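You operate a simulated robot arm through the tools that you are given. There is no shell and no other tool.

The job below is to be done with a simulated robot arm. You get a single attempt, and the scene is never put back.

Task
Strap the two pallets on the strap table at 500 N.
Fine: a spacer under the strap at each end; latch the buckle; no dents.

Only the result counts: the job must be done as asked and must still hold three seconds after the hand-in. Knocking over, shifting, dropping, spilling or breaking anything else fails it.

Robot
A 7-joint arm with a three-finger gripper, fixed in place. Base frame: the origin is on the floor under the middle of its stand, x ahead of it, y to its left, z up; the work surface is at about z = 500. Units: mm, rad, N and s.
It reaches about 1342 mm from its shoulder. Its first joint turns from -2.897 to 2.897 rad. Payload 2.69 kg.
The TCP is the grasp point between the finger pads, 30 mm short of the fingertips. In the tool frame z runs along the fingers and y along their closing line. The gripper opens to 128 mm; its body begins 117 mm behind the TCP.
Orientation is that of the tool frame in the base frame, as a unit quaternion [x, y, z, w]. With the fingers straight down and closing along the base's y, the tool's x points along the base's -x, its y along +y and its z along -z.

Tools
- The arm moves only by the tool step_arm. Its argument "series" is a list of rows, each an object of numbers (a shift or turn left out is 0, a gripper value left out holds the last): "claw": the gripper command, from -1 (shut) to 1 (fully open), values between in proportion; "dx", "dy", "dz": the shift along the base's x, y, z in mm; "wx", "wy", "wz": the turn, a rotation vector about the base's x, y, z in rad. In form: [{"claw": .., "dx": .., "dy": .., "dz": .., "wx": .., "wy": .., "wz": ..}, ...]. A call has 1 to 20 rows; each row is the pose to reach, as a shift and turn from the pose commanded when the call began. Each row takes 0.2 s and may step no farther than 50 mm and 0.15 rad from the row before; otherwise, or with a gripper value out of range, the whole call is refused. A pose out of reach is approached as far as the arm can. The call stops where the force on the tool passes 90 N (or 10 N more than at its start, if that is more) or the arm is blocked; 0.2 s more then pass. Each finger travels about 127 mm/s and halts on what it meets, pressing with about 31 N; the grip force reading is that of the motor and also rises with nothing between the fingers. The clock runs only during rows and for 0.2 s after the last one: add rows that repeat a pose to give the fingers time. The reply holds the time, the measured pose of the TCP, the force on the tool along the base axes, the opening and the grip force, in the units named above and with some noise, with the torque about the TCP (base axes, N m) and any sound that the robot's microphone picked up.
- Cameras (640 x 400 px; columns grow to the right, rows downward): "scene" is fixed at [219.8, -648.6, 1430.2]; the picture's right is [0.86, -0.51, 0.00], its down [-0.29, -0.49, -0.82] and it looks along [0.42, 0.71, -0.57] (base axes); focal length 338 px, centre (320, 200). "wrist" rides on the gripper at [58, 54, -131] in the tool frame; the picture's right is [-0.68, 0.74, 0.00], its down [-0.62, -0.57, -0.55] and it looks along [-0.40, -0.37, 0.84] (tool axes); focal length 234 px, centre (320, 200). There is no depth. A picture from a camera that has moved, and an enlarged one, comes with that camera's place and axes in the base frame and with its lens.
- get_image(camera): a new picture of that camera. No time passes.
- lift_body(by): moves the trunk up (or, below 0, down) by that many mm; the arm rides with it, the base frame stays. It gives what a move gives, with no picture.
- close_up(camera, box): a new picture of the part [left, top, right, bottom] of that camera's present view, enlarged. No time passes.
- sign_off(): hands the job in; it is judged then, once.

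Places have to be worked out from the pictures, the camera data and where the tool is seen. Open the gripper and draw the arm clear of the work before you hand the job in, unless the task says otherwise.

The tools are called after "Emit:" as a command line: name --argument value ..., lists and objects as JSON in quotes. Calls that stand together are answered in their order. step_arm: Moves the arm, as the interface text tells. Its arguments: {"type":"object","properties":{"series":{"type":"array"}},"required":["series"]} The other tools are called the same way: lift_body (by) moves the trunk up or down; get_image (camera) takes a picture; close_up (camera, box) takes an enlarged picture of a part of a camera's view; sign_off () hands the job in.

At the start:

```text
t: 0.0
position: [599.4, 418.2, 1002.7]
tool_rot: [0.0, 1.0, 0.0, 0.0]
contact_force: [0.8, -0.5, 0.0]
wrist_torque: [-0.02, 0.01, -0.02]
gripper_width: 128.0
gripper_force: 0.1
trunk travel left (down, up): [-150.0, 200.0]
```

scene: 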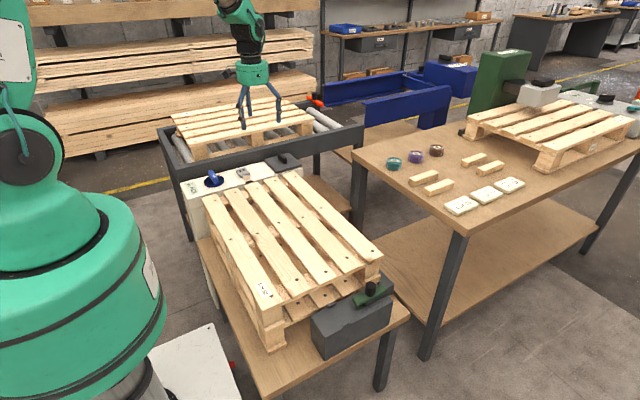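
wrist: 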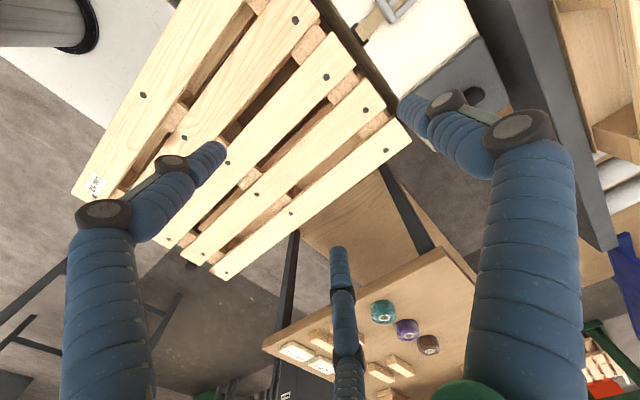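

The overview shows a strap table with stacked pallets in the middle, a work table with rolls, wood spacers and cards on the right, and other pallets farther away. I'll take enlarged pictures to understand the parts before moving.

Emit:
close_up --camera "scene" --box '[170, 140, 410, 290]'

Emit:
close_up --camera "scene" --box '[370, 120, 550, 232]'

Emit:
close_up --camera "scene" --box '[230, 240, 420, 360]'

Emit:
close_up --camera "scene" --box '[170, 150, 310, 237]'

Emit:
close_up --camera "scene" --box '[440, 40, 640, 165]'

```text
2.67 times, centred on (290, 215) of scene
camera zoom: at [219.8, -648.6, 1430.2], right [0.86, -0.51, 0.0], down [-0.29, -0.49, -0.82], along [0.42, 0.71, -0.57], focal length 901 px, centre (400, 160)
```

zoom: 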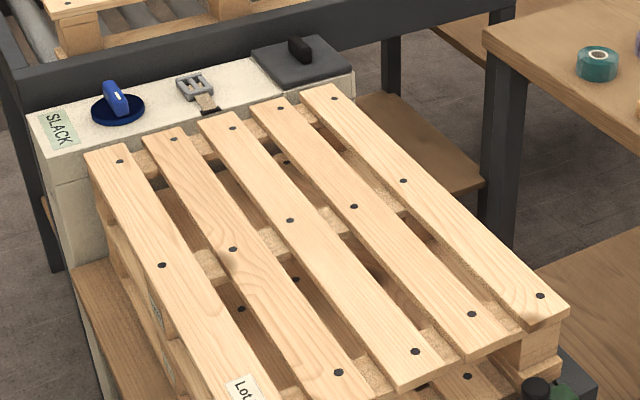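

```text
3.56 times, centred on (460, 176) of scene
camera zoom: at [219.8, -648.6, 1430.2], right [0.86, -0.51, 0.0], down [-0.29, -0.49, -0.82], along [0.42, 0.71, -0.57], focal length 1201 px, centre (-178, 285)
```

zoom: 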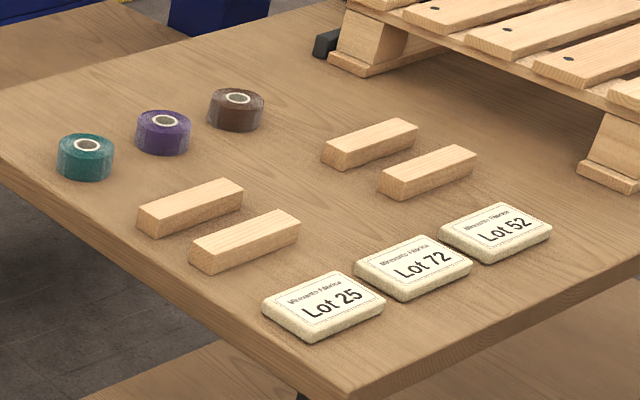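

```text
3.33 times, centred on (325, 300) of scene
camera zoom: at [219.8, -648.6, 1430.2], right [0.86, -0.51, 0.0], down [-0.29, -0.49, -0.82], along [0.42, 0.71, -0.57], focal length 1126 px, centre (303, -133)
```

zoom: 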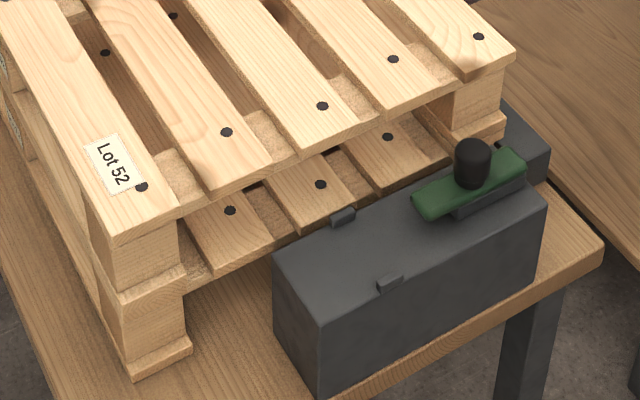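

```text
4.57 times, centred on (240, 194) of scene
camera zoom: at [219.8, -648.6, 1430.2], right [0.86, -0.51, 0.0], down [-0.29, -0.49, -0.82], along [0.42, 0.71, -0.57], focal length 1544 px, centre (686, 230)
```

zoom: 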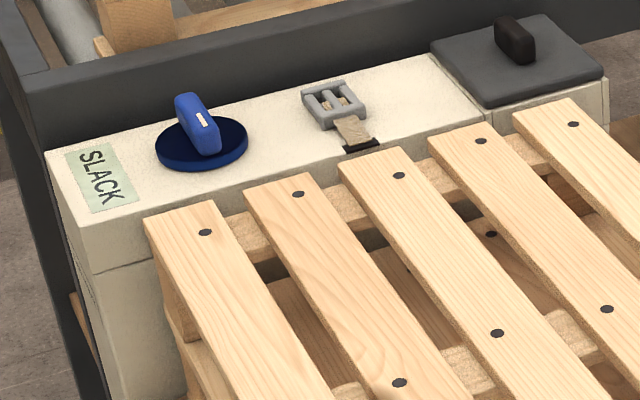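

```text
3.20 times, centred on (540, 102) of scene
camera zoom: at [219.8, -648.6, 1430.2], right [0.86, -0.51, 0.0], down [-0.29, -0.49, -0.82], along [0.42, 0.71, -0.57], focal length 1081 px, centre (-384, 512)
```

zoom: 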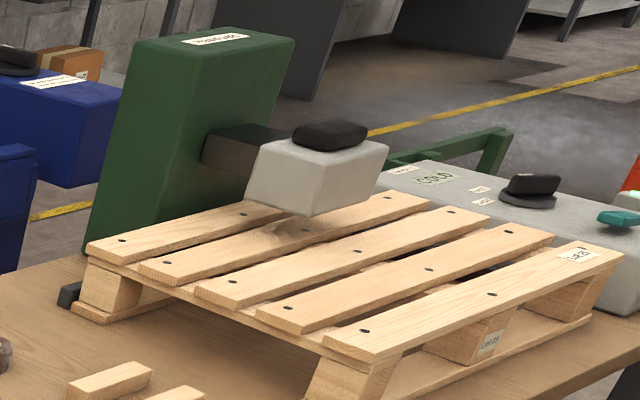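

I place the stacked pallets at about x 372–772, y -100–500 with the top near z 702. The tensioner with the buckle is past y≈510, and a latch box sits at about x 511–739, y -190 to -110. I'll enlarge the wrist view of the same parts before moving.

Emit:
close_up --camera "wrist" --box '[330, 0, 560, 144]'

Emit:
close_up --camera "wrist" --box '[255, 240, 495, 390]'

Emit:
close_up --camera "wrist" --box '[60, 150, 260, 275]'

Emit:
close_up --camera "scene" --box '[340, 270, 400, 308]'

Emit:
close_up --camera "scene" --box '[180, 160, 260, 210]'

```text
2.78 times, centred on (445, 72) of wrist
camera zoom: at [537.9, 471.5, 1133.9], right [0.68, 0.74, 0.0], down [0.62, -0.57, 0.55], along [0.4, -0.37, -0.84], focal length 650 px, centre (-27, 556)
```

zoom: 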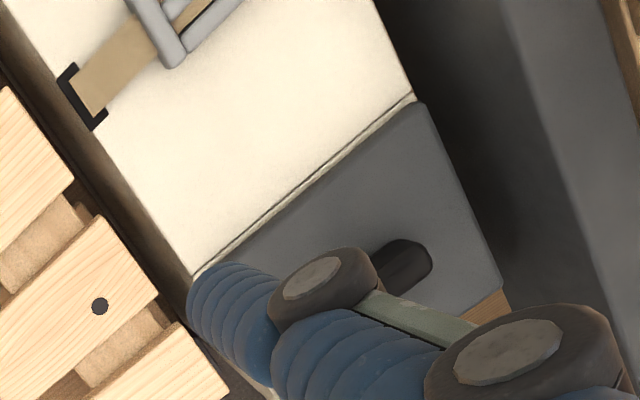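

```text
2.67 times, centred on (375, 315) of wrist
camera zoom: at [537.9, 471.5, 1133.9], right [0.68, 0.74, 0.0], down [0.62, -0.57, 0.55], along [0.4, -0.37, -0.84], focal length 624 px, centre (173, -107)
```

zoom: 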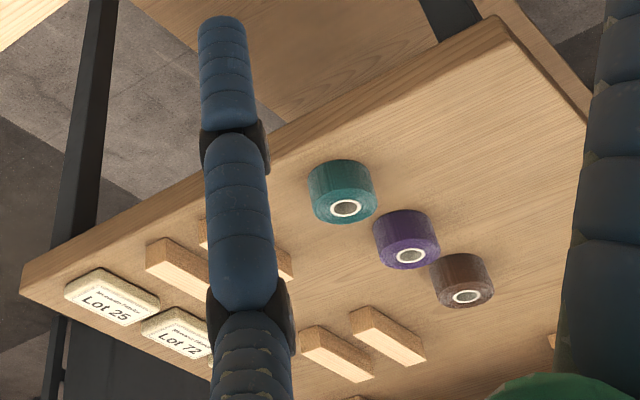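

```text
3.20 times, centred on (160, 212) of wrist
camera zoom: at [537.9, 471.5, 1133.9], right [0.68, 0.74, 0.0], down [0.62, -0.57, 0.55], along [0.4, -0.37, -0.84], focal length 749 px, centre (832, 160)
```

zoom: 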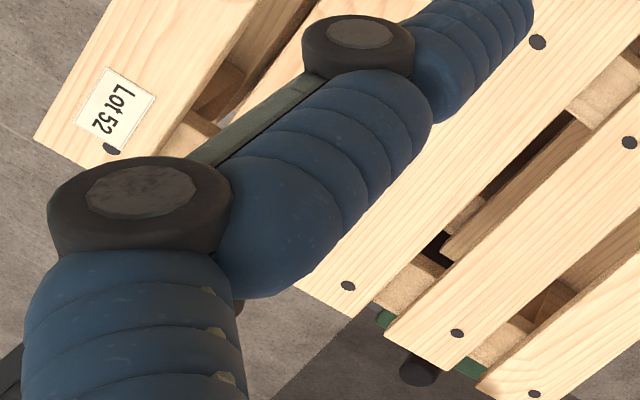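

```text
10.53 times, centred on (370, 289) of scene
camera zoom: at [219.8, -648.6, 1430.2], right [0.86, -0.51, 0.0], down [-0.29, -0.49, -0.82], along [0.42, 0.71, -0.57], focal length 3556 px, centre (-206, -737)
```

zoom: 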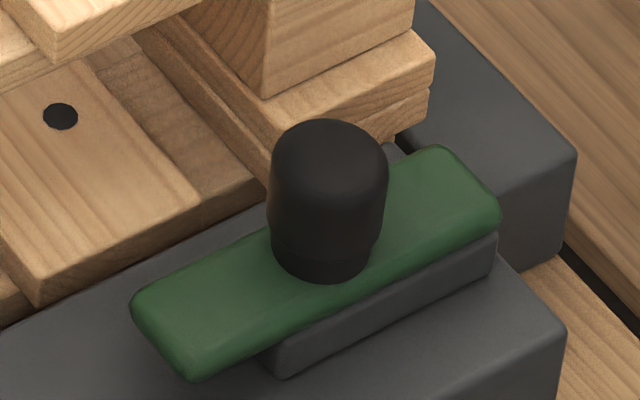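

```text
8.00 times, centred on (220, 185) of scene
camera zoom: at [219.8, -648.6, 1430.2], right [0.86, -0.51, 0.0], down [-0.29, -0.49, -0.82], along [0.42, 0.71, -0.57], focal length 2703 px, centre (1120, 320)
```

zoom: 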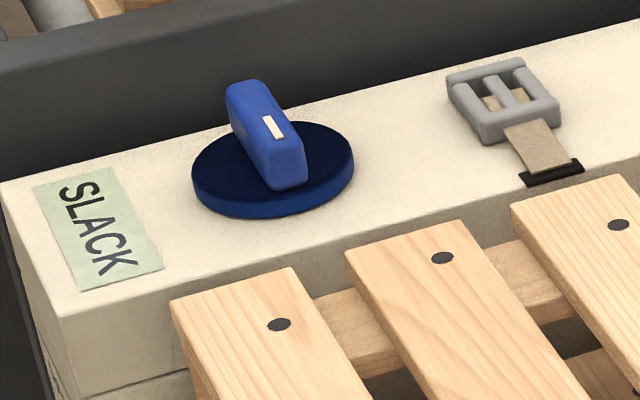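

The wrist close-up shows the buckle on the tensioner's strap at a slot near x≈575, y≈522, a green slide with a black knob on the latch box, and a dark plate with a black handle. I'll move the arm so the wrist camera sees the tensioner top from close by, staying well above everything.

Emit:
step_arm --series '[{"claw": 1, "dx": -20, "dy": 34, "dz": -12}, {"dx": -40, "dy": 68, "dz": -25}, {"dx": -60, "dy": 101, "dz": -38}, {"dx": -80, "dy": 135, "dz": -50}, {"dx": -100, "dy": 168, "dz": -63}, {"dx": -120, "dy": 202, "dz": -75}, {"dx": -141, "dy": 236, "dz": -88}]'

Emit:
get_image --camera "wrist"

Emit:
get_image --camera "scene"

```text
t: 1.6
position: [457.4, 654.7, 914.8]
tool_rot: [0.0, 1.0, -0.001, 0.0]
contact_force: [-0.2, -0.3, -0.4]
wrist_torque: [0.03, 0.04, 0.04]
gripper_width: 128.0
gripper_force: 0.0
trunk travel left (down, up): [-150.0, 200.0]
```

```text
taken
camera wrist: at [397.9, 708.0, 1045.9], right [0.68, 0.74, 0.0], down [0.62, -0.57, 0.55], along [0.4, -0.37, -0.84], focal length 234 px, centre (320, 200)
```

wrist: 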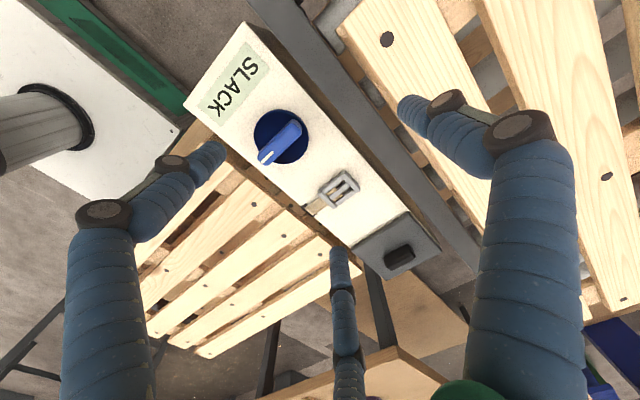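

```text
taken
```

scene: 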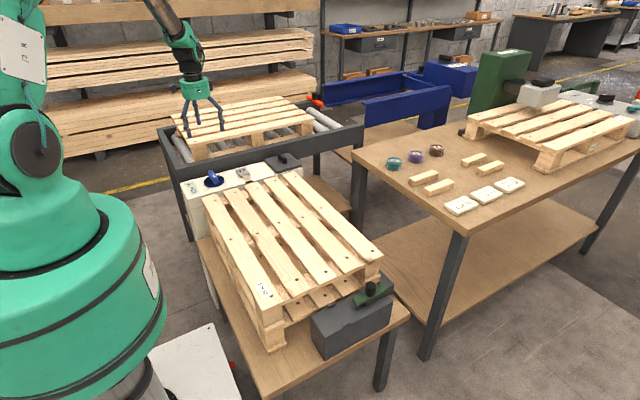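

Now I'll enlarge the tensioner in the wrist view to read the dial, buckle and dark plate.

Emit:
close_up --camera "wrist" --box '[180, 20, 350, 126]'

Emit:
close_up --camera "wrist" --box '[230, 90, 390, 190]'

Emit:
close_up --camera "wrist" --box '[290, 160, 450, 290]'

```text
3.76 times, centred on (265, 73) of wrist
camera zoom: at [397.9, 708.0, 1045.9], right [0.68, 0.74, 0.0], down [0.62, -0.57, 0.55], along [0.4, -0.37, -0.84], focal length 882 px, centre (527, 678)
```

zoom: 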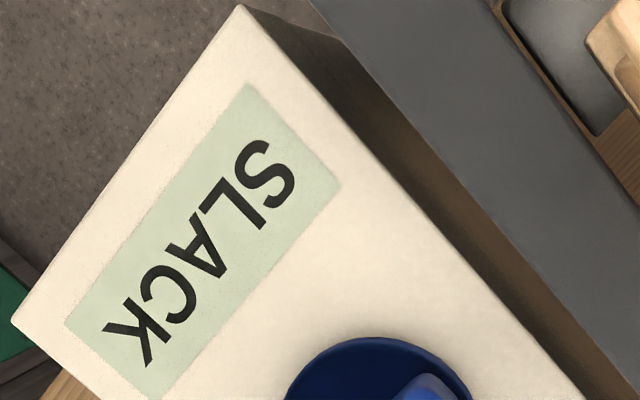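

```text
4.00 times, centred on (310, 140) of wrist
camera zoom: at [397.9, 708.0, 1045.9], right [0.68, 0.74, 0.0], down [0.62, -0.57, 0.55], along [0.4, -0.37, -0.84], focal length 937 px, centre (360, 440)
```

zoom: 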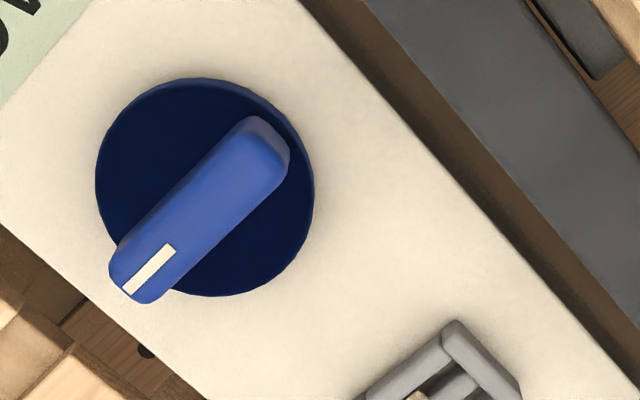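

```text
3.08 times, centred on (370, 225) of wrist
camera zoom: at [397.9, 708.0, 1045.9], right [0.68, 0.74, 0.0], down [0.62, -0.57, 0.55], along [0.4, -0.37, -0.84], focal length 720 px, centre (166, 123)
```

zoom: 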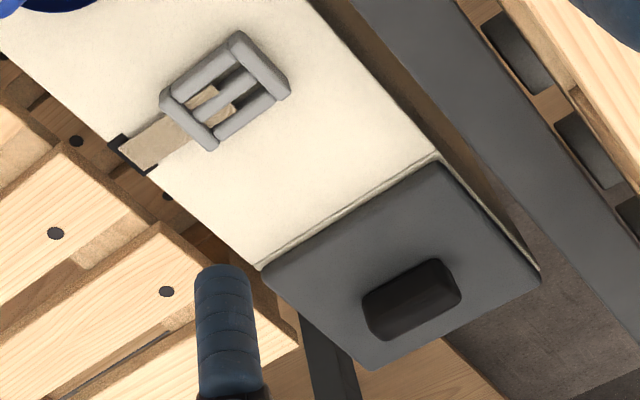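

The tensioner top is at about z 697, with the buckle around x 569, y 595 (about 46 × 58 mm). The right table is higher, near z 785–795, with spacers about 120 × 30 mm lying along x. I'll look at the gripper's finger layout in the scene view.

Emit:
close_up --camera "scene" --box '[160, 70, 250, 140]'

Emit:
close_up --camera "wrist" --box '[0, 80, 640, 400]'

```text
5.71 times, centred on (205, 105) of scene
camera zoom: at [219.8, -648.6, 1430.2], right [0.86, -0.51, 0.0], down [-0.29, -0.49, -0.82], along [0.42, 0.71, -0.57], focal length 1931 px, centre (977, 743)
```

zoom: 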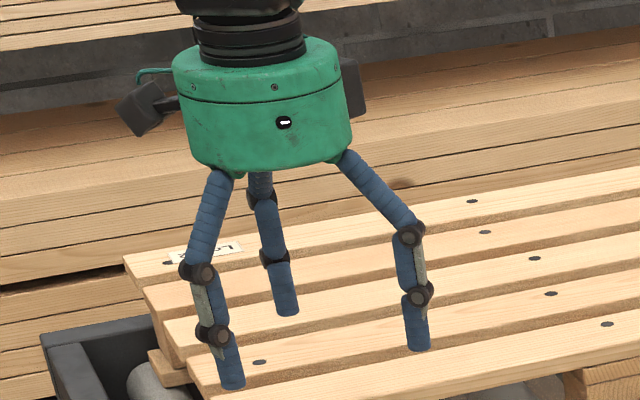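

```text
1.00 times, centred on (320, 240) of wrist (not enlarged: the box is as wide or as high as the picture)
camera zoom: at [397.9, 708.0, 1045.9], right [0.68, 0.74, 0.0], down [0.62, -0.57, 0.55], along [0.4, -0.37, -0.84], focal length 234 px, centre (320, 160)
```

zoom: 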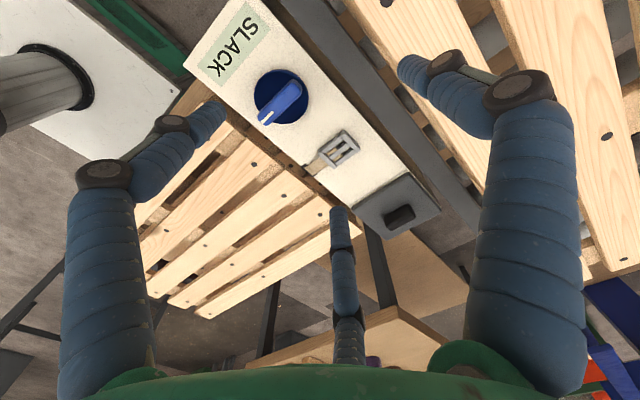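

The gripper has three fingers about 120° apart: one on the tool's +y side and two on the -y side. I'll close it partly in free air to see how the fingers travel.

Emit:
step_arm --series '[{"claw": -0.2}, {"claw": -0.2}, {"claw": -0.2}, {"claw": -0.2}]'

Emit:
get_image --camera "wrist"

Emit:
close_up --camera "scene" --box '[160, 70, 250, 140]'

```text
t: 2.6
position: [458.7, 654.2, 914.1]
tool_rot: [0.0, 1.0, -0.001, 0.0]
contact_force: [-0.6, -0.2, 0.1]
wrist_torque: [0.02, 0.02, 0.0]
gripper_width: 51.1
gripper_force: 0.1
trunk travel left (down, up): [-150.0, 200.0]
```

```text
taken
camera wrist: at [398.0, 707.9, 1045.7], right [0.68, 0.74, 0.0], down [0.62, -0.57, 0.55], along [0.4, -0.37, -0.84], focal length 234 px, centre (320, 200)
```

wrist: 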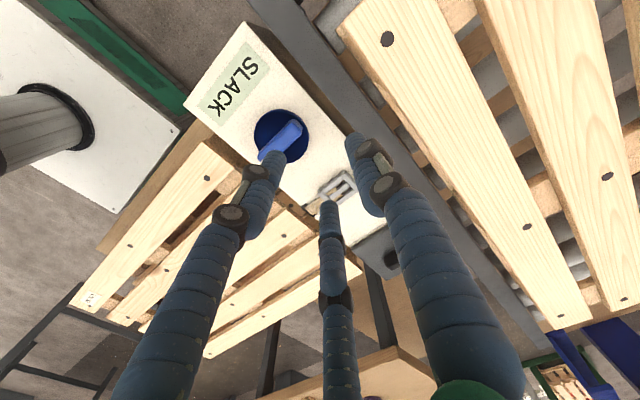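

```text
5.71 times, centred on (205, 105) of scene
camera zoom: at [219.8, -648.6, 1430.2], right [0.86, -0.51, 0.0], down [-0.29, -0.49, -0.82], along [0.42, 0.71, -0.57], focal length 1931 px, centre (977, 743)
```

zoom: 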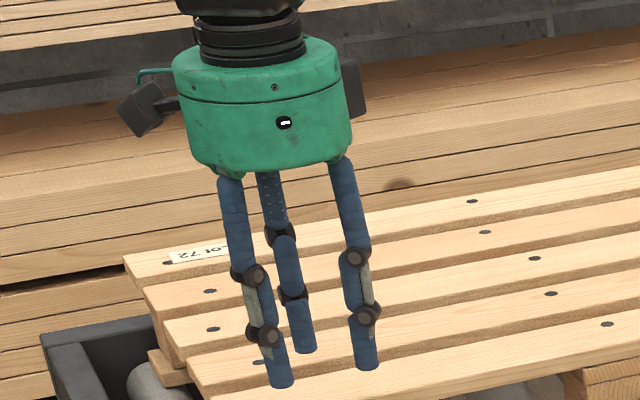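

The fingers close radially, with each inner face at half the reported width from the TCP axis and finger radius about 10 mm. Next I'll fly over to the latch box, turning the tool +90° about z so the camera looks at it from the front, well above the pallet.

Emit:
step_arm --series '[{"claw": -0.2, "dx": 4, "dy": -46.6, "dz": -6.3, "wz": 0.1428}, {"dx": 8, "dy": -93.2, "dz": -12.6, "wz": 0.2856}, {"dx": 12, "dy": -139.8, "dz": -18.9, "wz": 0.4284}, {"dx": 16, "dy": -186.4, "dz": -25.2, "wz": 0.5712}, {"dx": 20, "dy": -233, "dz": -31.5, "wz": 0.714}, {"dx": 24, "dy": -279.6, "dz": -37.8, "wz": 0.8568}, {"dx": 28, "dy": -326.2, "dz": -44.1, "wz": 0.9996}, {"dx": 32, "dy": -372.8, "dz": -50.4, "wz": 1.1424}, {"dx": 36, "dy": -419.4, "dz": -56.7, "wz": 1.2852}, {"dx": 40, "dy": -466, "dz": -63, "wz": 1.428}, {"dx": 44, "dy": -512.6, "dz": -69.3, "wz": 1.5708}, {"dx": 48, "dy": -559.2, "dz": -75.6, "wz": 1.5708}, {"dx": 52, "dy": -605.8, "dz": -81.9, "wz": 1.5708}, {"dx": 56, "dy": -652.4, "dz": -88.2, "wz": 1.5708}, {"dx": 60, "dy": -699, "dz": -94.5, "wz": 1.5708}, {"dx": 64, "dy": -745.6, "dz": -100.8, "wz": 1.5708}, {"dx": 68, "dy": -792.2, "dz": -107.1, "wz": 1.5708}, {"dx": 72, "dy": -838.8, "dz": -113.4, "wz": 1.5708}, {"dx": 76, "dy": -885.4, "dz": -119.7, "wz": 1.5708}]'

Emit:
get_image --camera "wrist"

Emit:
get_image --camera "scene"

```text
t: 6.6
position: [533.1, -231.4, 794.5]
tool_rot: [-0.707, 0.707, 0.0, 0.0]
contact_force: [-0.2, 0.2, 0.2]
wrist_torque: [-0.01, 0.0, 0.02]
gripper_width: 51.4
gripper_force: 0.1
trunk travel left (down, up): [-150.0, 200.0]
```

```text
taken
camera wrist: at [477.7, -290.4, 926.6], right [-0.74, 0.68, 0.0], down [0.57, 0.62, 0.55], along [0.37, 0.4, -0.84], focal length 234 px, centre (320, 200)
```

wrist: 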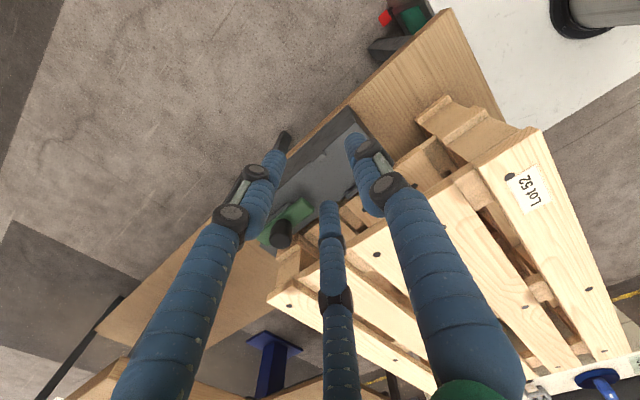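

```text
taken
```

scene: 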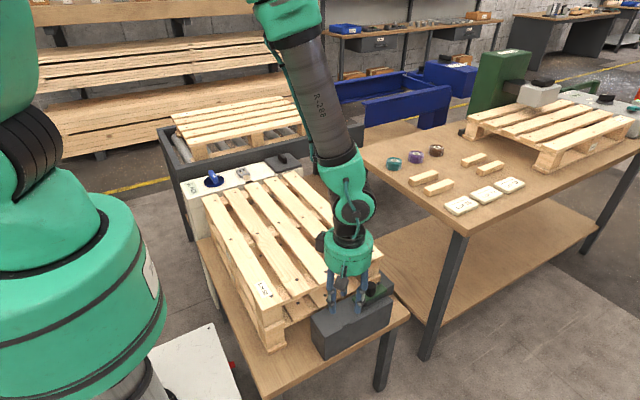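

The latch box is in view but partly hidden by the fingers. I'll open the gripper fully so the view clears, and enlarge it.

Emit:
step_arm --series '[{"claw": 1}, {"claw": 1}, {"claw": 1}, {"claw": 1}]'

Emit:
close_up --camera "wrist" --box '[230, 80, 430, 260]'

Emit:
close_up --camera "wrist" --box '[290, 90, 410, 200]'

Emit:
close_up --camera "wrist" --box '[350, 0, 440, 60]'

```text
t: 7.6
position: [534.7, -231.5, 794.3]
tool_rot: [-0.707, 0.707, 0.0, -0.001]
contact_force: [-0.4, 0.4, 0.9]
wrist_torque: [0.02, 0.01, 0.0]
gripper_width: 127.9
gripper_force: 0.0
trunk travel left (down, up): [-150.0, 200.0]
```

```text
2.22 times, centred on (330, 170) of wrist
camera zoom: at [477.7, -290.3, 926.7], right [-0.74, 0.68, 0.0], down [0.57, 0.62, 0.55], along [0.37, 0.4, -0.84], focal length 520 px, centre (298, 267)
```

zoom: 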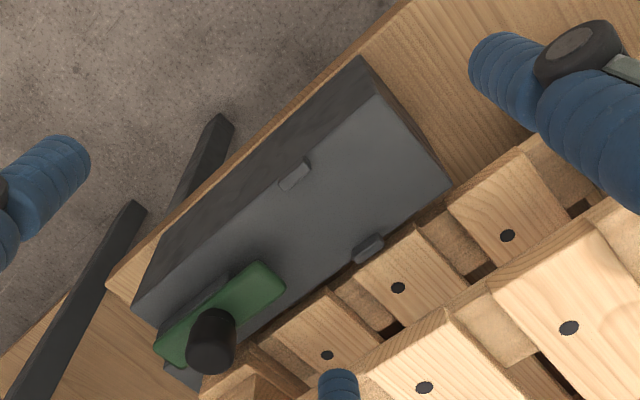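

```text
3.64 times, centred on (350, 145) of wrist
camera zoom: at [477.7, -290.3, 926.7], right [-0.74, 0.68, 0.0], down [0.57, 0.62, 0.55], along [0.37, 0.4, -0.84], focal length 852 px, centre (211, 400)
```

zoom: 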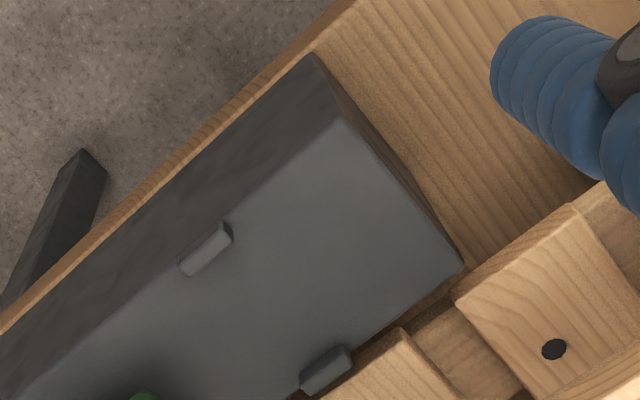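

```text
6.67 times, centred on (395, 30) of wrist
camera zoom: at [477.7, -290.3, 926.7], right [-0.74, 0.68, 0.0], down [0.57, 0.62, 0.55], along [0.37, 0.4, -0.84], focal length 1561 px, centre (-180, 1333)
```

zoom: 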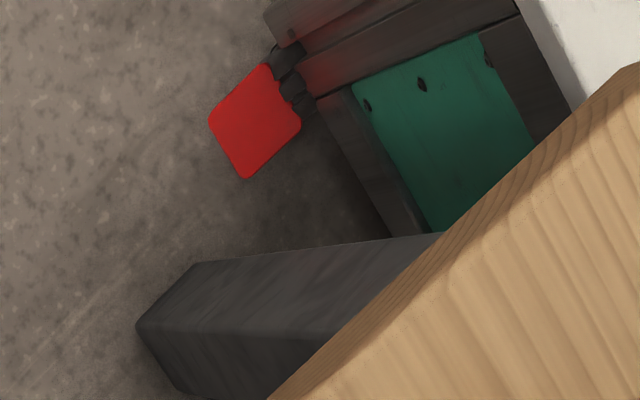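

The latch box top is at about z 607, with two locating tabs at x≈569.5, y≈-193 and -117, so the buckle seat is near (569.5, -155). The green slide spans about x 625–733. Now I'll fly up and over to the right table with the tool back at its standard yaw to look at the spacers.

Emit:
step_arm --series '[{"claw": 0.125, "dz": 43, "wz": -0.1}, {"dz": 86, "wz": -0.2}, {"dz": 129, "wz": -0.3}, {"dz": 170, "wz": -0.4}, {"dx": 36, "dy": 27, "dz": 170, "wz": -0.5}, {"dx": 73, "dy": 55, "dz": 170, "wz": -0.6}, {"dx": 109, "dy": 82, "dz": 170, "wz": -0.7}, {"dx": 146, "dy": 110, "dz": 170, "wz": -0.8}, {"dx": 182, "dy": 137, "dz": 170, "wz": -0.9}, {"dx": 219, "dy": 165, "dz": 170, "wz": -1.0}, {"dx": 255, "dy": 192, "dz": 170, "wz": -1.1}, {"dx": 292, "dy": 220, "dz": 170, "wz": -1.2}, {"dx": 328, "dy": 247, "dz": 170, "wz": -1.3}, {"dx": 364, "dy": 274, "dz": 170, "wz": -1.4}, {"dx": 400, "dy": 301, "dz": 170, "wz": -1.5}, {"dx": 437, "dy": 329, "dz": 170, "wz": -1.5708}, {"dx": 474, "dy": 357, "dz": 170, "wz": -1.5708}]'

Emit:
get_image --camera "wrist"

Emit:
get_image --camera "scene"

```text
t: 11.2
position: [1006.7, 124.9, 964.6]
tool_rot: [0.001, 1.0, 0.0, -0.001]
contact_force: [-0.8, -0.3, 0.1]
wrist_torque: [0.0, -0.02, 0.03]
gripper_width: 71.8
gripper_force: 0.1
trunk travel left (down, up): [-150.0, 200.0]
```

```text
taken
camera wrist: at [947.2, 178.5, 1095.6], right [0.68, 0.74, 0.0], down [0.62, -0.57, 0.55], along [0.4, -0.37, -0.84], focal length 234 px, centre (320, 200)
```

wrist: 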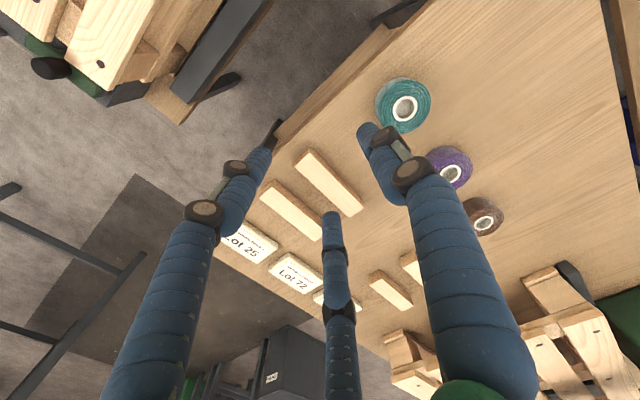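

```text
taken
```

scene: 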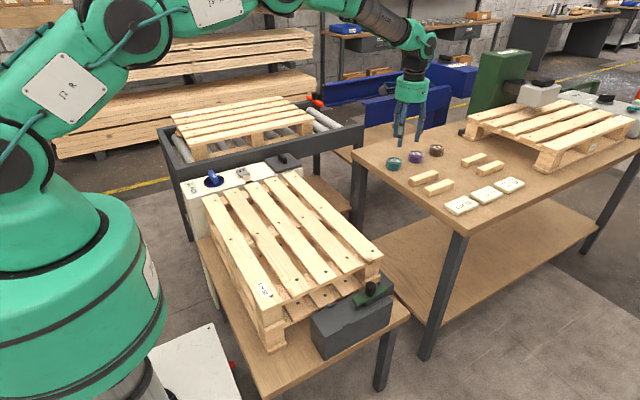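

Spacers A and B are clearly in view near the image center. I'll enlarge to measure their corners.

Emit:
close_up --camera "wrist" --box '[240, 130, 400, 260]'

```text
3.08 times, centred on (320, 195) of wrist
camera zoom: at [947.2, 178.5, 1095.6], right [0.68, 0.74, 0.0], down [0.62, -0.57, 0.55], along [0.4, -0.37, -0.84], focal length 720 px, centre (320, 215)
```

zoom: 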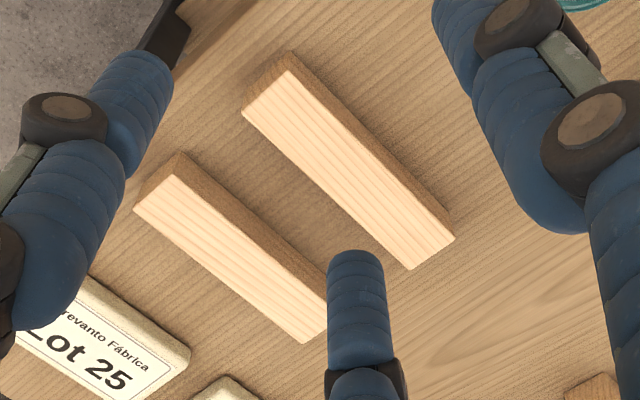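

Spacer A measures about 120 × 28 mm centered near (1084, 74.5), B near (1084, -0.5), with tops near z 800. I'll move above A, offset so that all three fingers would touch together, and check from closer.

Emit:
step_arm --series '[{"claw": 0.125, "dx": 26, "dy": -20, "dz": -35}, {"dx": 52, "dy": -39, "dz": -70}, {"dx": 77, "dy": -59, "dz": -105}]'

Emit:
get_image --camera "wrist"

Emit:
close_up --camera "scene" --box '[380, 110, 500, 200]'

```text
t: 12.0
position: [1082.7, 65.2, 851.5]
tool_rot: [0.0, 1.0, 0.0, -0.005]
contact_force: [0.1, 0.5, -5.3]
wrist_torque: [0.01, 0.02, 0.01]
gripper_width: 71.8
gripper_force: 0.1
trunk travel left (down, up): [-150.0, 200.0]
```

```text
taken
camera wrist: at [1024.0, 118.7, 983.2], right [0.68, 0.74, -0.01], down [0.62, -0.57, 0.54], along [0.4, -0.37, -0.84], focal length 234 px, centre (320, 200)
```

wrist: 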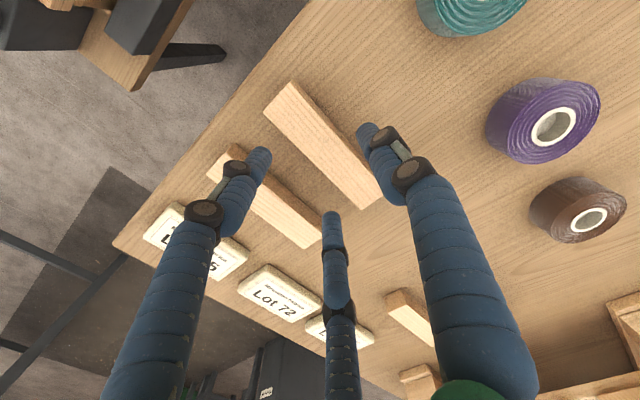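

```text
4.44 times, centred on (440, 155) of scene
camera zoom: at [219.8, -648.6, 1430.2], right [0.86, -0.51, 0.0], down [-0.29, -0.49, -0.82], along [0.42, 0.71, -0.57], focal length 1502 px, centre (-213, 400)
```

zoom: 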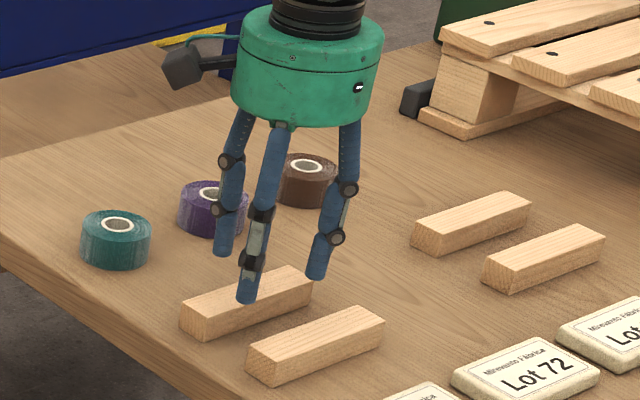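

The reading shows z 851.5, a bit lower than I commanded, with -5 N of vertical force. I'll wait one beat with no move to see whether it settles.

Emit:
step_arm --series '[{"claw": 0.125}, {"claw": 0.125}]'

Emit:
close_up --camera "wrist" --box '[240, 60, 400, 260]'

```text
t: 12.6
position: [1084.1, 65.4, 859.4]
tool_rot: [0.0, 1.0, 0.001, 0.0]
contact_force: [1.5, -0.2, -1.1]
wrist_torque: [-0.02, 0.01, 0.0]
gripper_width: 72.0
gripper_force: 0.0
trunk travel left (down, up): [-150.0, 200.0]
```

```text
2.00 times, centred on (320, 160) of wrist
camera zoom: at [1024.3, 119.1, 990.8], right [0.68, 0.74, 0.0], down [0.62, -0.57, 0.55], along [0.4, -0.37, -0.84], focal length 468 px, centre (320, 280)
```

zoom: 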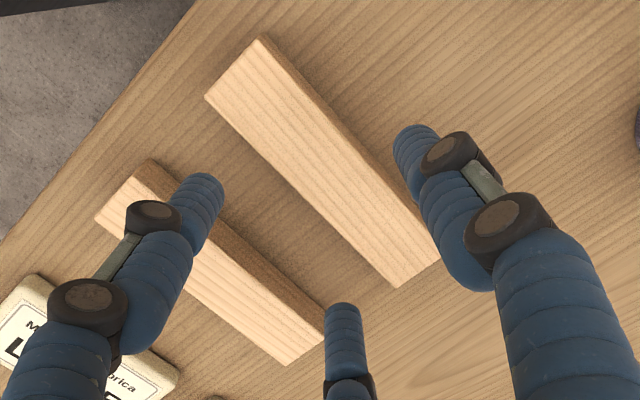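

The arm settles at z 859.4, so fast stops overshoot briefly and I should descend gently. Spacer A is centered near (1084, 74.3) with its top near z 800, well placed between the fingers, so I'll go down slowly to z≈812.

Emit:
step_arm --series '[{"claw": 0.125, "dz": -14, "dy": 0.5}, {"dz": -26, "dy": 0.5}, {"dz": -36, "dy": 0.5}, {"dz": -43, "dy": 0.5}, {"dz": -46, "dy": 0.5}, {"dz": -47, "dy": 0.5}, {"dz": -47, "dy": 0.5}]'

Emit:
get_image --camera "wrist"

Emit:
close_up --camera "scene" --box '[400, 135, 480, 195]'

```text
t: 14.2
position: [1084.0, 66.6, 813.2]
tool_rot: [0.0, 1.0, 0.0, 0.0]
contact_force: [0.3, 0.0, -0.1]
wrist_torque: [0.01, -0.02, -0.05]
gripper_width: 71.8
gripper_force: 0.0
trunk travel left (down, up): [-150.0, 200.0]
```

```text
taken
camera wrist: at [1023.7, 120.5, 944.2], right [0.68, 0.74, 0.0], down [0.62, -0.57, 0.55], along [0.4, -0.37, -0.84], focal length 234 px, centre (320, 200)
```

wrist: 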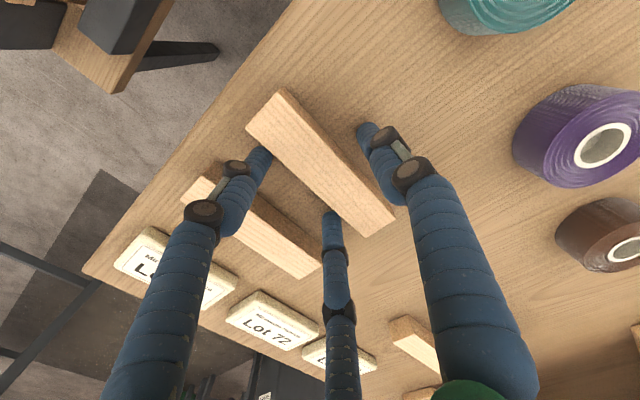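

```text
6.67 times, centred on (440, 165) of scene
camera zoom: at [219.8, -648.6, 1430.2], right [0.86, -0.51, 0.0], down [-0.29, -0.49, -0.82], along [0.42, 0.71, -0.57], focal length 2252 px, centre (-480, 433)
```

zoom: 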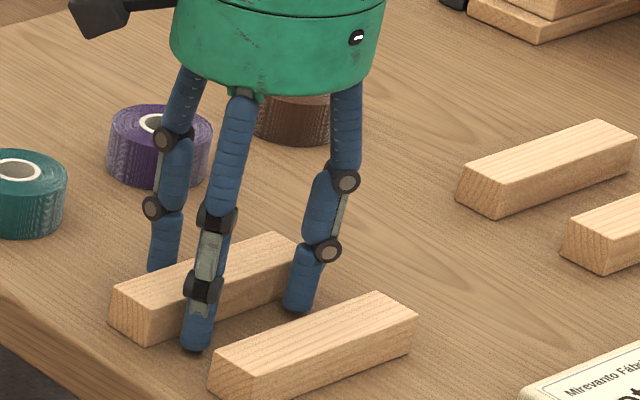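

The spacer sits between one finger at the back and two at the front, with the tips near the table. I'll close the gripper.

Emit:
step_arm --series '[{"claw": -0.2}, {"claw": -0.4}, {"claw": -1}, {"claw": -1}, {"claw": -1}]'

Emit:
get_image --camera "wrist"

Emit:
close_up --camera "scene" --box '[400, 135, 480, 195]'

```text
t: 15.4
position: [1084.3, 66.8, 812.9]
tool_rot: [0.0, 1.0, 0.0, 0.0]
contact_force: [0.2, 0.1, 0.5]
wrist_torque: [0.01, 0.03, -0.02]
gripper_width: 43.2
gripper_force: 31.2
trunk travel left (down, up): [-150.0, 200.0]
```

```text
taken
camera wrist: at [1023.7, 120.5, 944.1], right [0.68, 0.74, 0.0], down [0.62, -0.57, 0.55], along [0.4, -0.37, -0.84], focal length 234 px, centre (320, 200)
```

wrist: 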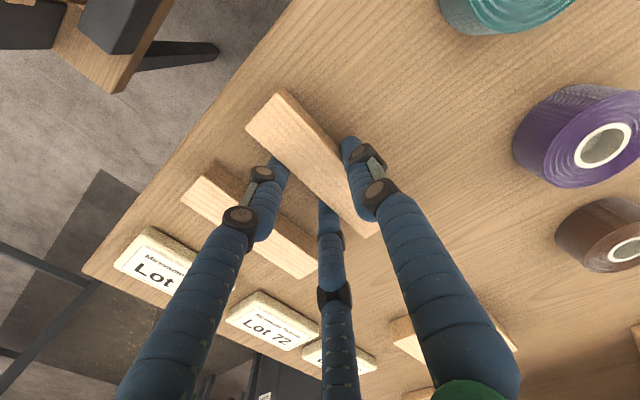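

```text
6.67 times, centred on (440, 165) of scene
camera zoom: at [219.8, -648.6, 1430.2], right [0.86, -0.51, 0.0], down [-0.29, -0.49, -0.82], along [0.42, 0.71, -0.57], focal length 2252 px, centre (-480, 433)
```

zoom: 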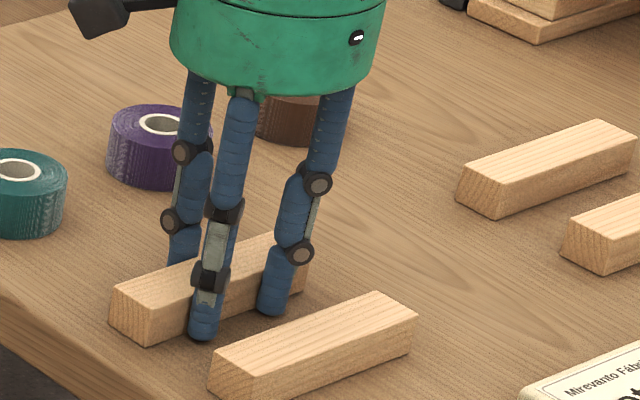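

The gripper closed to 43.2 mm at 31 N, which fits a 27–28 mm bar held by all three fingers. I'll lift it and carry it at a safe height to above the far end of the pallet's middle board.

Emit:
step_arm --series '[{"claw": -1, "dz": 8}, {"dz": 25}, {"dz": 55}, {"dz": 95}, {"dz": 137}, {"dx": -28, "dy": 22, "dz": 137}, {"dx": -65, "dy": 52, "dz": 137}, {"dx": -103, "dy": 82, "dz": 137}, {"dx": -141, "dy": 112, "dz": 137}, {"dx": -179, "dy": 142, "dz": 137}, {"dx": -217, "dy": 172, "dz": 137}, {"dx": -255, "dy": 202, "dz": 137}, {"dx": -293, "dy": 232, "dz": 137}, {"dx": -331, "dy": 262, "dz": 137}, {"dx": -369, "dy": 292, "dz": 137}, {"dx": -407, "dy": 322, "dz": 137}, {"dx": -445, "dy": 352, "dz": 137}, {"dx": -483, "dy": 382, "dz": 137}, {"dx": -515, "dy": 409, "dz": 137}]'

Emit:
get_image --camera "wrist"

Emit:
get_image --camera "scene"

```text
t: 19.4
position: [568.4, 476.4, 948.9]
tool_rot: [0.001, 1.0, 0.0, 0.0]
contact_force: [0.1, -0.3, -0.7]
wrist_torque: [-0.03, 0.01, 0.01]
gripper_width: 43.3
gripper_force: 31.1
trunk travel left (down, up): [-150.0, 200.0]
```

```text
taken
camera wrist: at [508.1, 530.2, 1081.7], right [0.68, 0.74, 0.0], down [0.62, -0.57, 0.55], along [0.4, -0.37, -0.84], focal length 234 px, centre (320, 200)
```

wrist: 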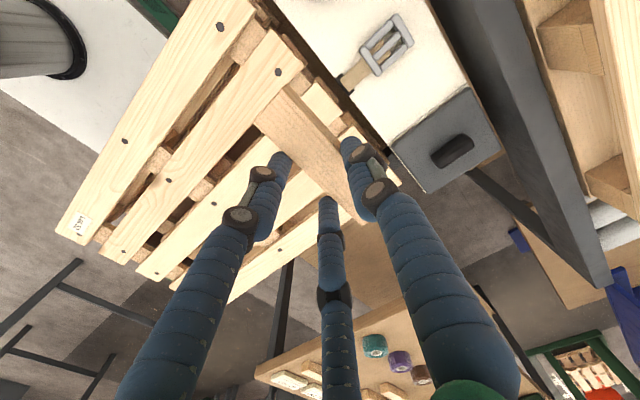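

```text
taken
```

scene: 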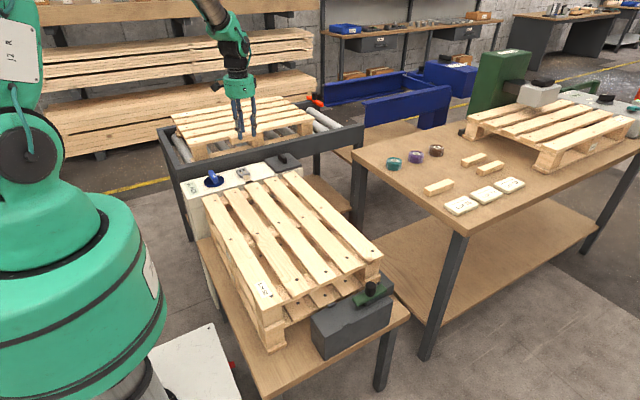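

The spacer is held firmly. I'll enlarge the view to measure the pallet's far edge, the slot and the strap line more precisely.

Emit:
close_up --camera "wrist" --box '[230, 0, 430, 125]'

Emit:
close_up --camera "wrist" --box '[230, 70, 410, 230]'

Emit:
close_up --camera "scene" --box '[190, 80, 290, 150]'

```text
3.20 times, centred on (330, 62) of wrist
camera zoom: at [508.1, 530.2, 1081.7], right [0.68, 0.74, 0.0], down [0.62, -0.57, 0.55], along [0.4, -0.37, -0.84], focal length 749 px, centre (288, 640)
```

zoom: 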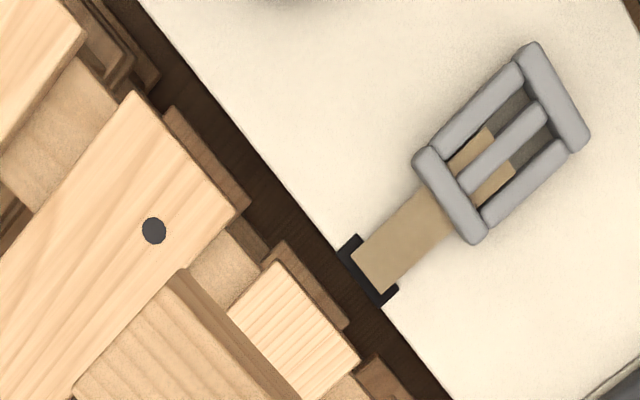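

```text
2.50 times, centred on (320, 150) of wrist
camera zoom: at [508.1, 530.2, 1081.7], right [0.68, 0.74, 0.0], down [0.62, -0.57, 0.55], along [0.4, -0.37, -0.84], focal length 585 px, centre (320, 325)
```

zoom: 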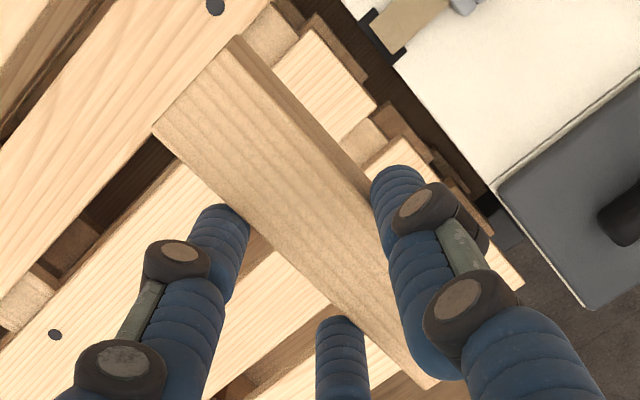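

```text
5.71 times, centred on (240, 115) of scene
camera zoom: at [219.8, -648.6, 1430.2], right [0.86, -0.51, 0.0], down [-0.29, -0.49, -0.82], along [0.42, 0.71, -0.57], focal length 1931 px, centre (777, 686)
```

zoom: 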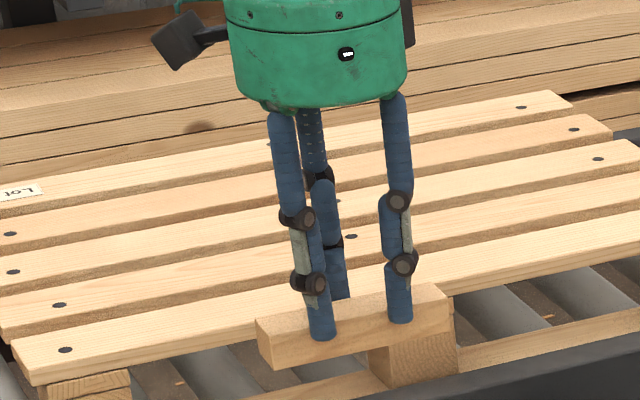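

The strap line runs at x≈567–569, the pallet's far edge is at y≈500 and the middle board spans x≈538–600. The spacer is level in the grip, so I'll lower it to just above the board with a soft stop.

Emit:
step_arm --series '[{"claw": -1, "dz": -25, "dy": 1}, {"dz": -65, "dy": 1}, {"dz": -110, "dy": 1}, {"dz": -150, "dy": 1}, {"dz": -177, "dy": 1}, {"dz": -190, "dy": 1}, {"dz": -196, "dy": 1}, {"dz": -199, "dy": 1}, {"dz": -199, "dy": 1}]'

Emit:
close_up --camera "scene" --box '[210, 140, 290, 200]'

Emit:
get_image --camera "wrist"

```text
t: 21.4
position: [569.6, 478.9, 754.9]
tool_rot: [0.0, 1.0, 0.002, 0.002]
contact_force: [-6.9, -0.3, 33.5]
wrist_torque: [0.25, 0.48, 0.01]
gripper_width: 43.2
gripper_force: 31.0
trunk travel left (down, up): [-150.0, 200.0]
```

```text
6.67 times, centred on (250, 170) of scene
camera zoom: at [219.8, -648.6, 1430.2], right [0.86, -0.51, 0.0], down [-0.29, -0.49, -0.82], along [0.42, 0.71, -0.57], focal length 2252 px, centre (787, 400)
```

zoom: 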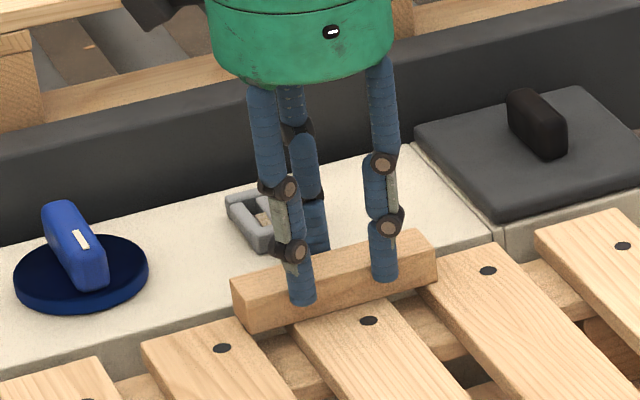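

```text
taken
camera wrist: at [508.8, 530.9, 885.5], right [0.68, 0.74, 0.0], down [0.61, -0.57, 0.55], along [0.41, -0.37, -0.84], focal length 234 px, centre (320, 200)
```

wrist: 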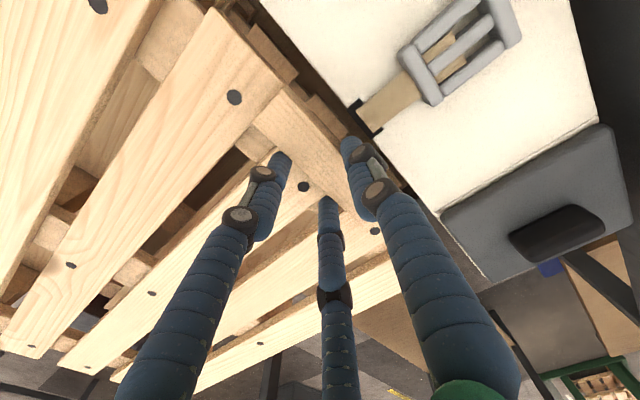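

Contact came at z≈755 with about 33 N, so the board top is higher than I estimated and the spacer is now resting on it. I'll back off a few millimetres to relieve the force before letting go.

Emit:
step_arm --series '[{"claw": -1, "dz": 3.5}, {"dz": 3.5}]'

Emit:
close_up --camera "wrist" --box '[220, 60, 420, 220]'

Emit:
close_up --camera "scene" --box '[230, 155, 280, 192]'

```text
t: 22.0
position: [568.3, 477.4, 754.4]
tool_rot: [0.0, 1.0, 0.001, -0.001]
contact_force: [2.9, 1.5, 6.5]
wrist_torque: [0.17, -0.58, 0.08]
gripper_width: 43.1
gripper_force: 31.2
trunk travel left (down, up): [-150.0, 200.0]
```

```text
2.50 times, centred on (320, 140) of wrist
camera zoom: at [508.3, 530.0, 885.7], right [0.68, 0.74, 0.0], down [0.62, -0.57, 0.55], along [0.4, -0.37, -0.84], focal length 585 px, centre (320, 350)
```

zoom: 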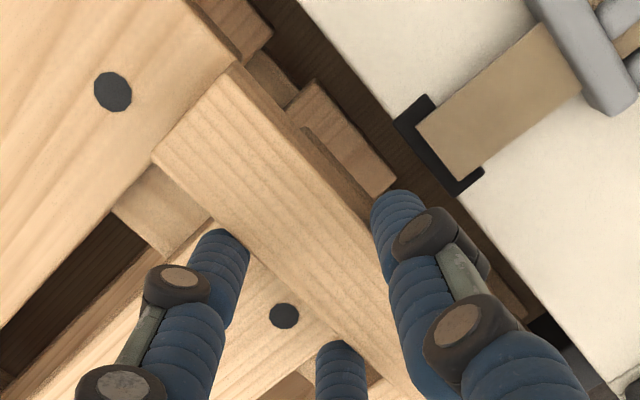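

```text
10.81 times, centred on (255, 174) of scene
camera zoom: at [219.8, -648.6, 1430.2], right [0.86, -0.51, 0.0], down [-0.29, -0.49, -0.82], along [0.42, 0.71, -0.57], focal length 3653 px, centre (1023, 486)
```

zoom: 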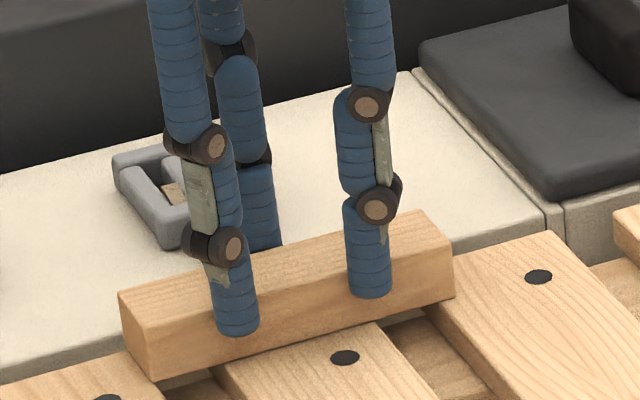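

The residual force is only about 6 N and the spacer lies across the middle board at its far end. I'll open the gripper moderately and rise straight up.

Emit:
step_arm --series '[{"claw": -0.2, "dz": 0.5}, {"claw": 0.1, "dz": 0.5}, {"claw": 0.1, "dz": 0.5}, {"claw": 0.1, "dz": 10}, {"claw": 0.1, "dz": 30}, {"claw": 0.1, "dz": 65}, {"claw": 0.1, "dz": 105}, {"claw": 0.1, "dz": 145}, {"claw": 0.1, "dz": 175}, {"claw": 0.1, "dz": 190}, {"claw": 0.1, "dz": 195}]'

Emit:
get_image --camera "wrist"

Emit:
close_up --camera "scene" --box '[210, 140, 290, 200]'

```text
t: 24.4
position: [570.4, 476.4, 949.6]
tool_rot: [0.0, 1.0, 0.0, 0.001]
contact_force: [0.3, 0.4, 0.0]
wrist_torque: [0.0, 0.01, 0.03]
gripper_width: 70.5
gripper_force: 0.0
trunk travel left (down, up): [-150.0, 200.0]
```

```text
taken
camera wrist: at [508.8, 530.5, 1080.7], right [0.68, 0.74, 0.0], down [0.62, -0.57, 0.55], along [0.4, -0.37, -0.84], focal length 234 px, centre (320, 200)
```

wrist: 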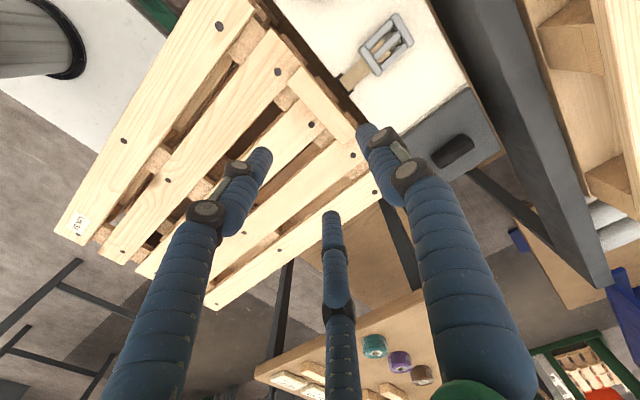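

```text
6.67 times, centred on (250, 170) of scene
camera zoom: at [219.8, -648.6, 1430.2], right [0.86, -0.51, 0.0], down [-0.29, -0.49, -0.82], along [0.42, 0.71, -0.57], focal length 2252 px, centre (787, 400)
```

zoom: 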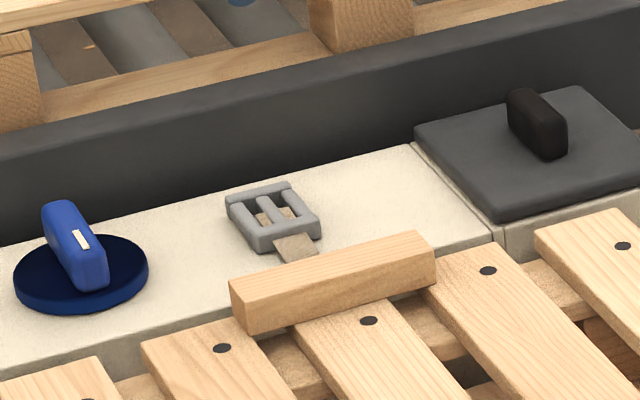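

The spacer stayed put when I let go. I'll enlarge the wrist view to check its place relative to the board end and strap.

Emit:
close_up --camera "wrist" --box '[250, 20, 430, 160]'

```text
2.86 times, centred on (340, 90) of wrist
camera zoom: at [508.8, 530.5, 1080.7], right [0.68, 0.74, 0.0], down [0.62, -0.57, 0.55], along [0.4, -0.37, -0.84], focal length 669 px, centre (263, 514)
```

zoom: 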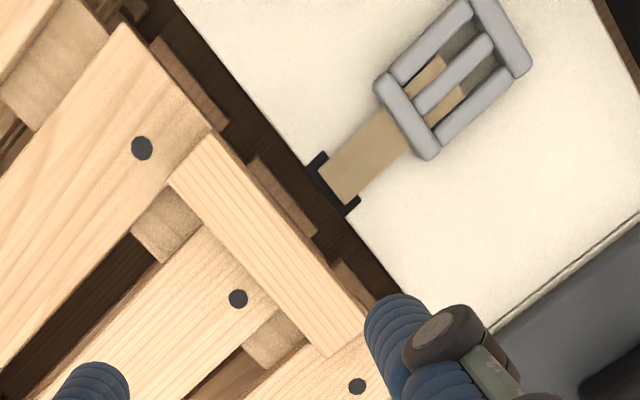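

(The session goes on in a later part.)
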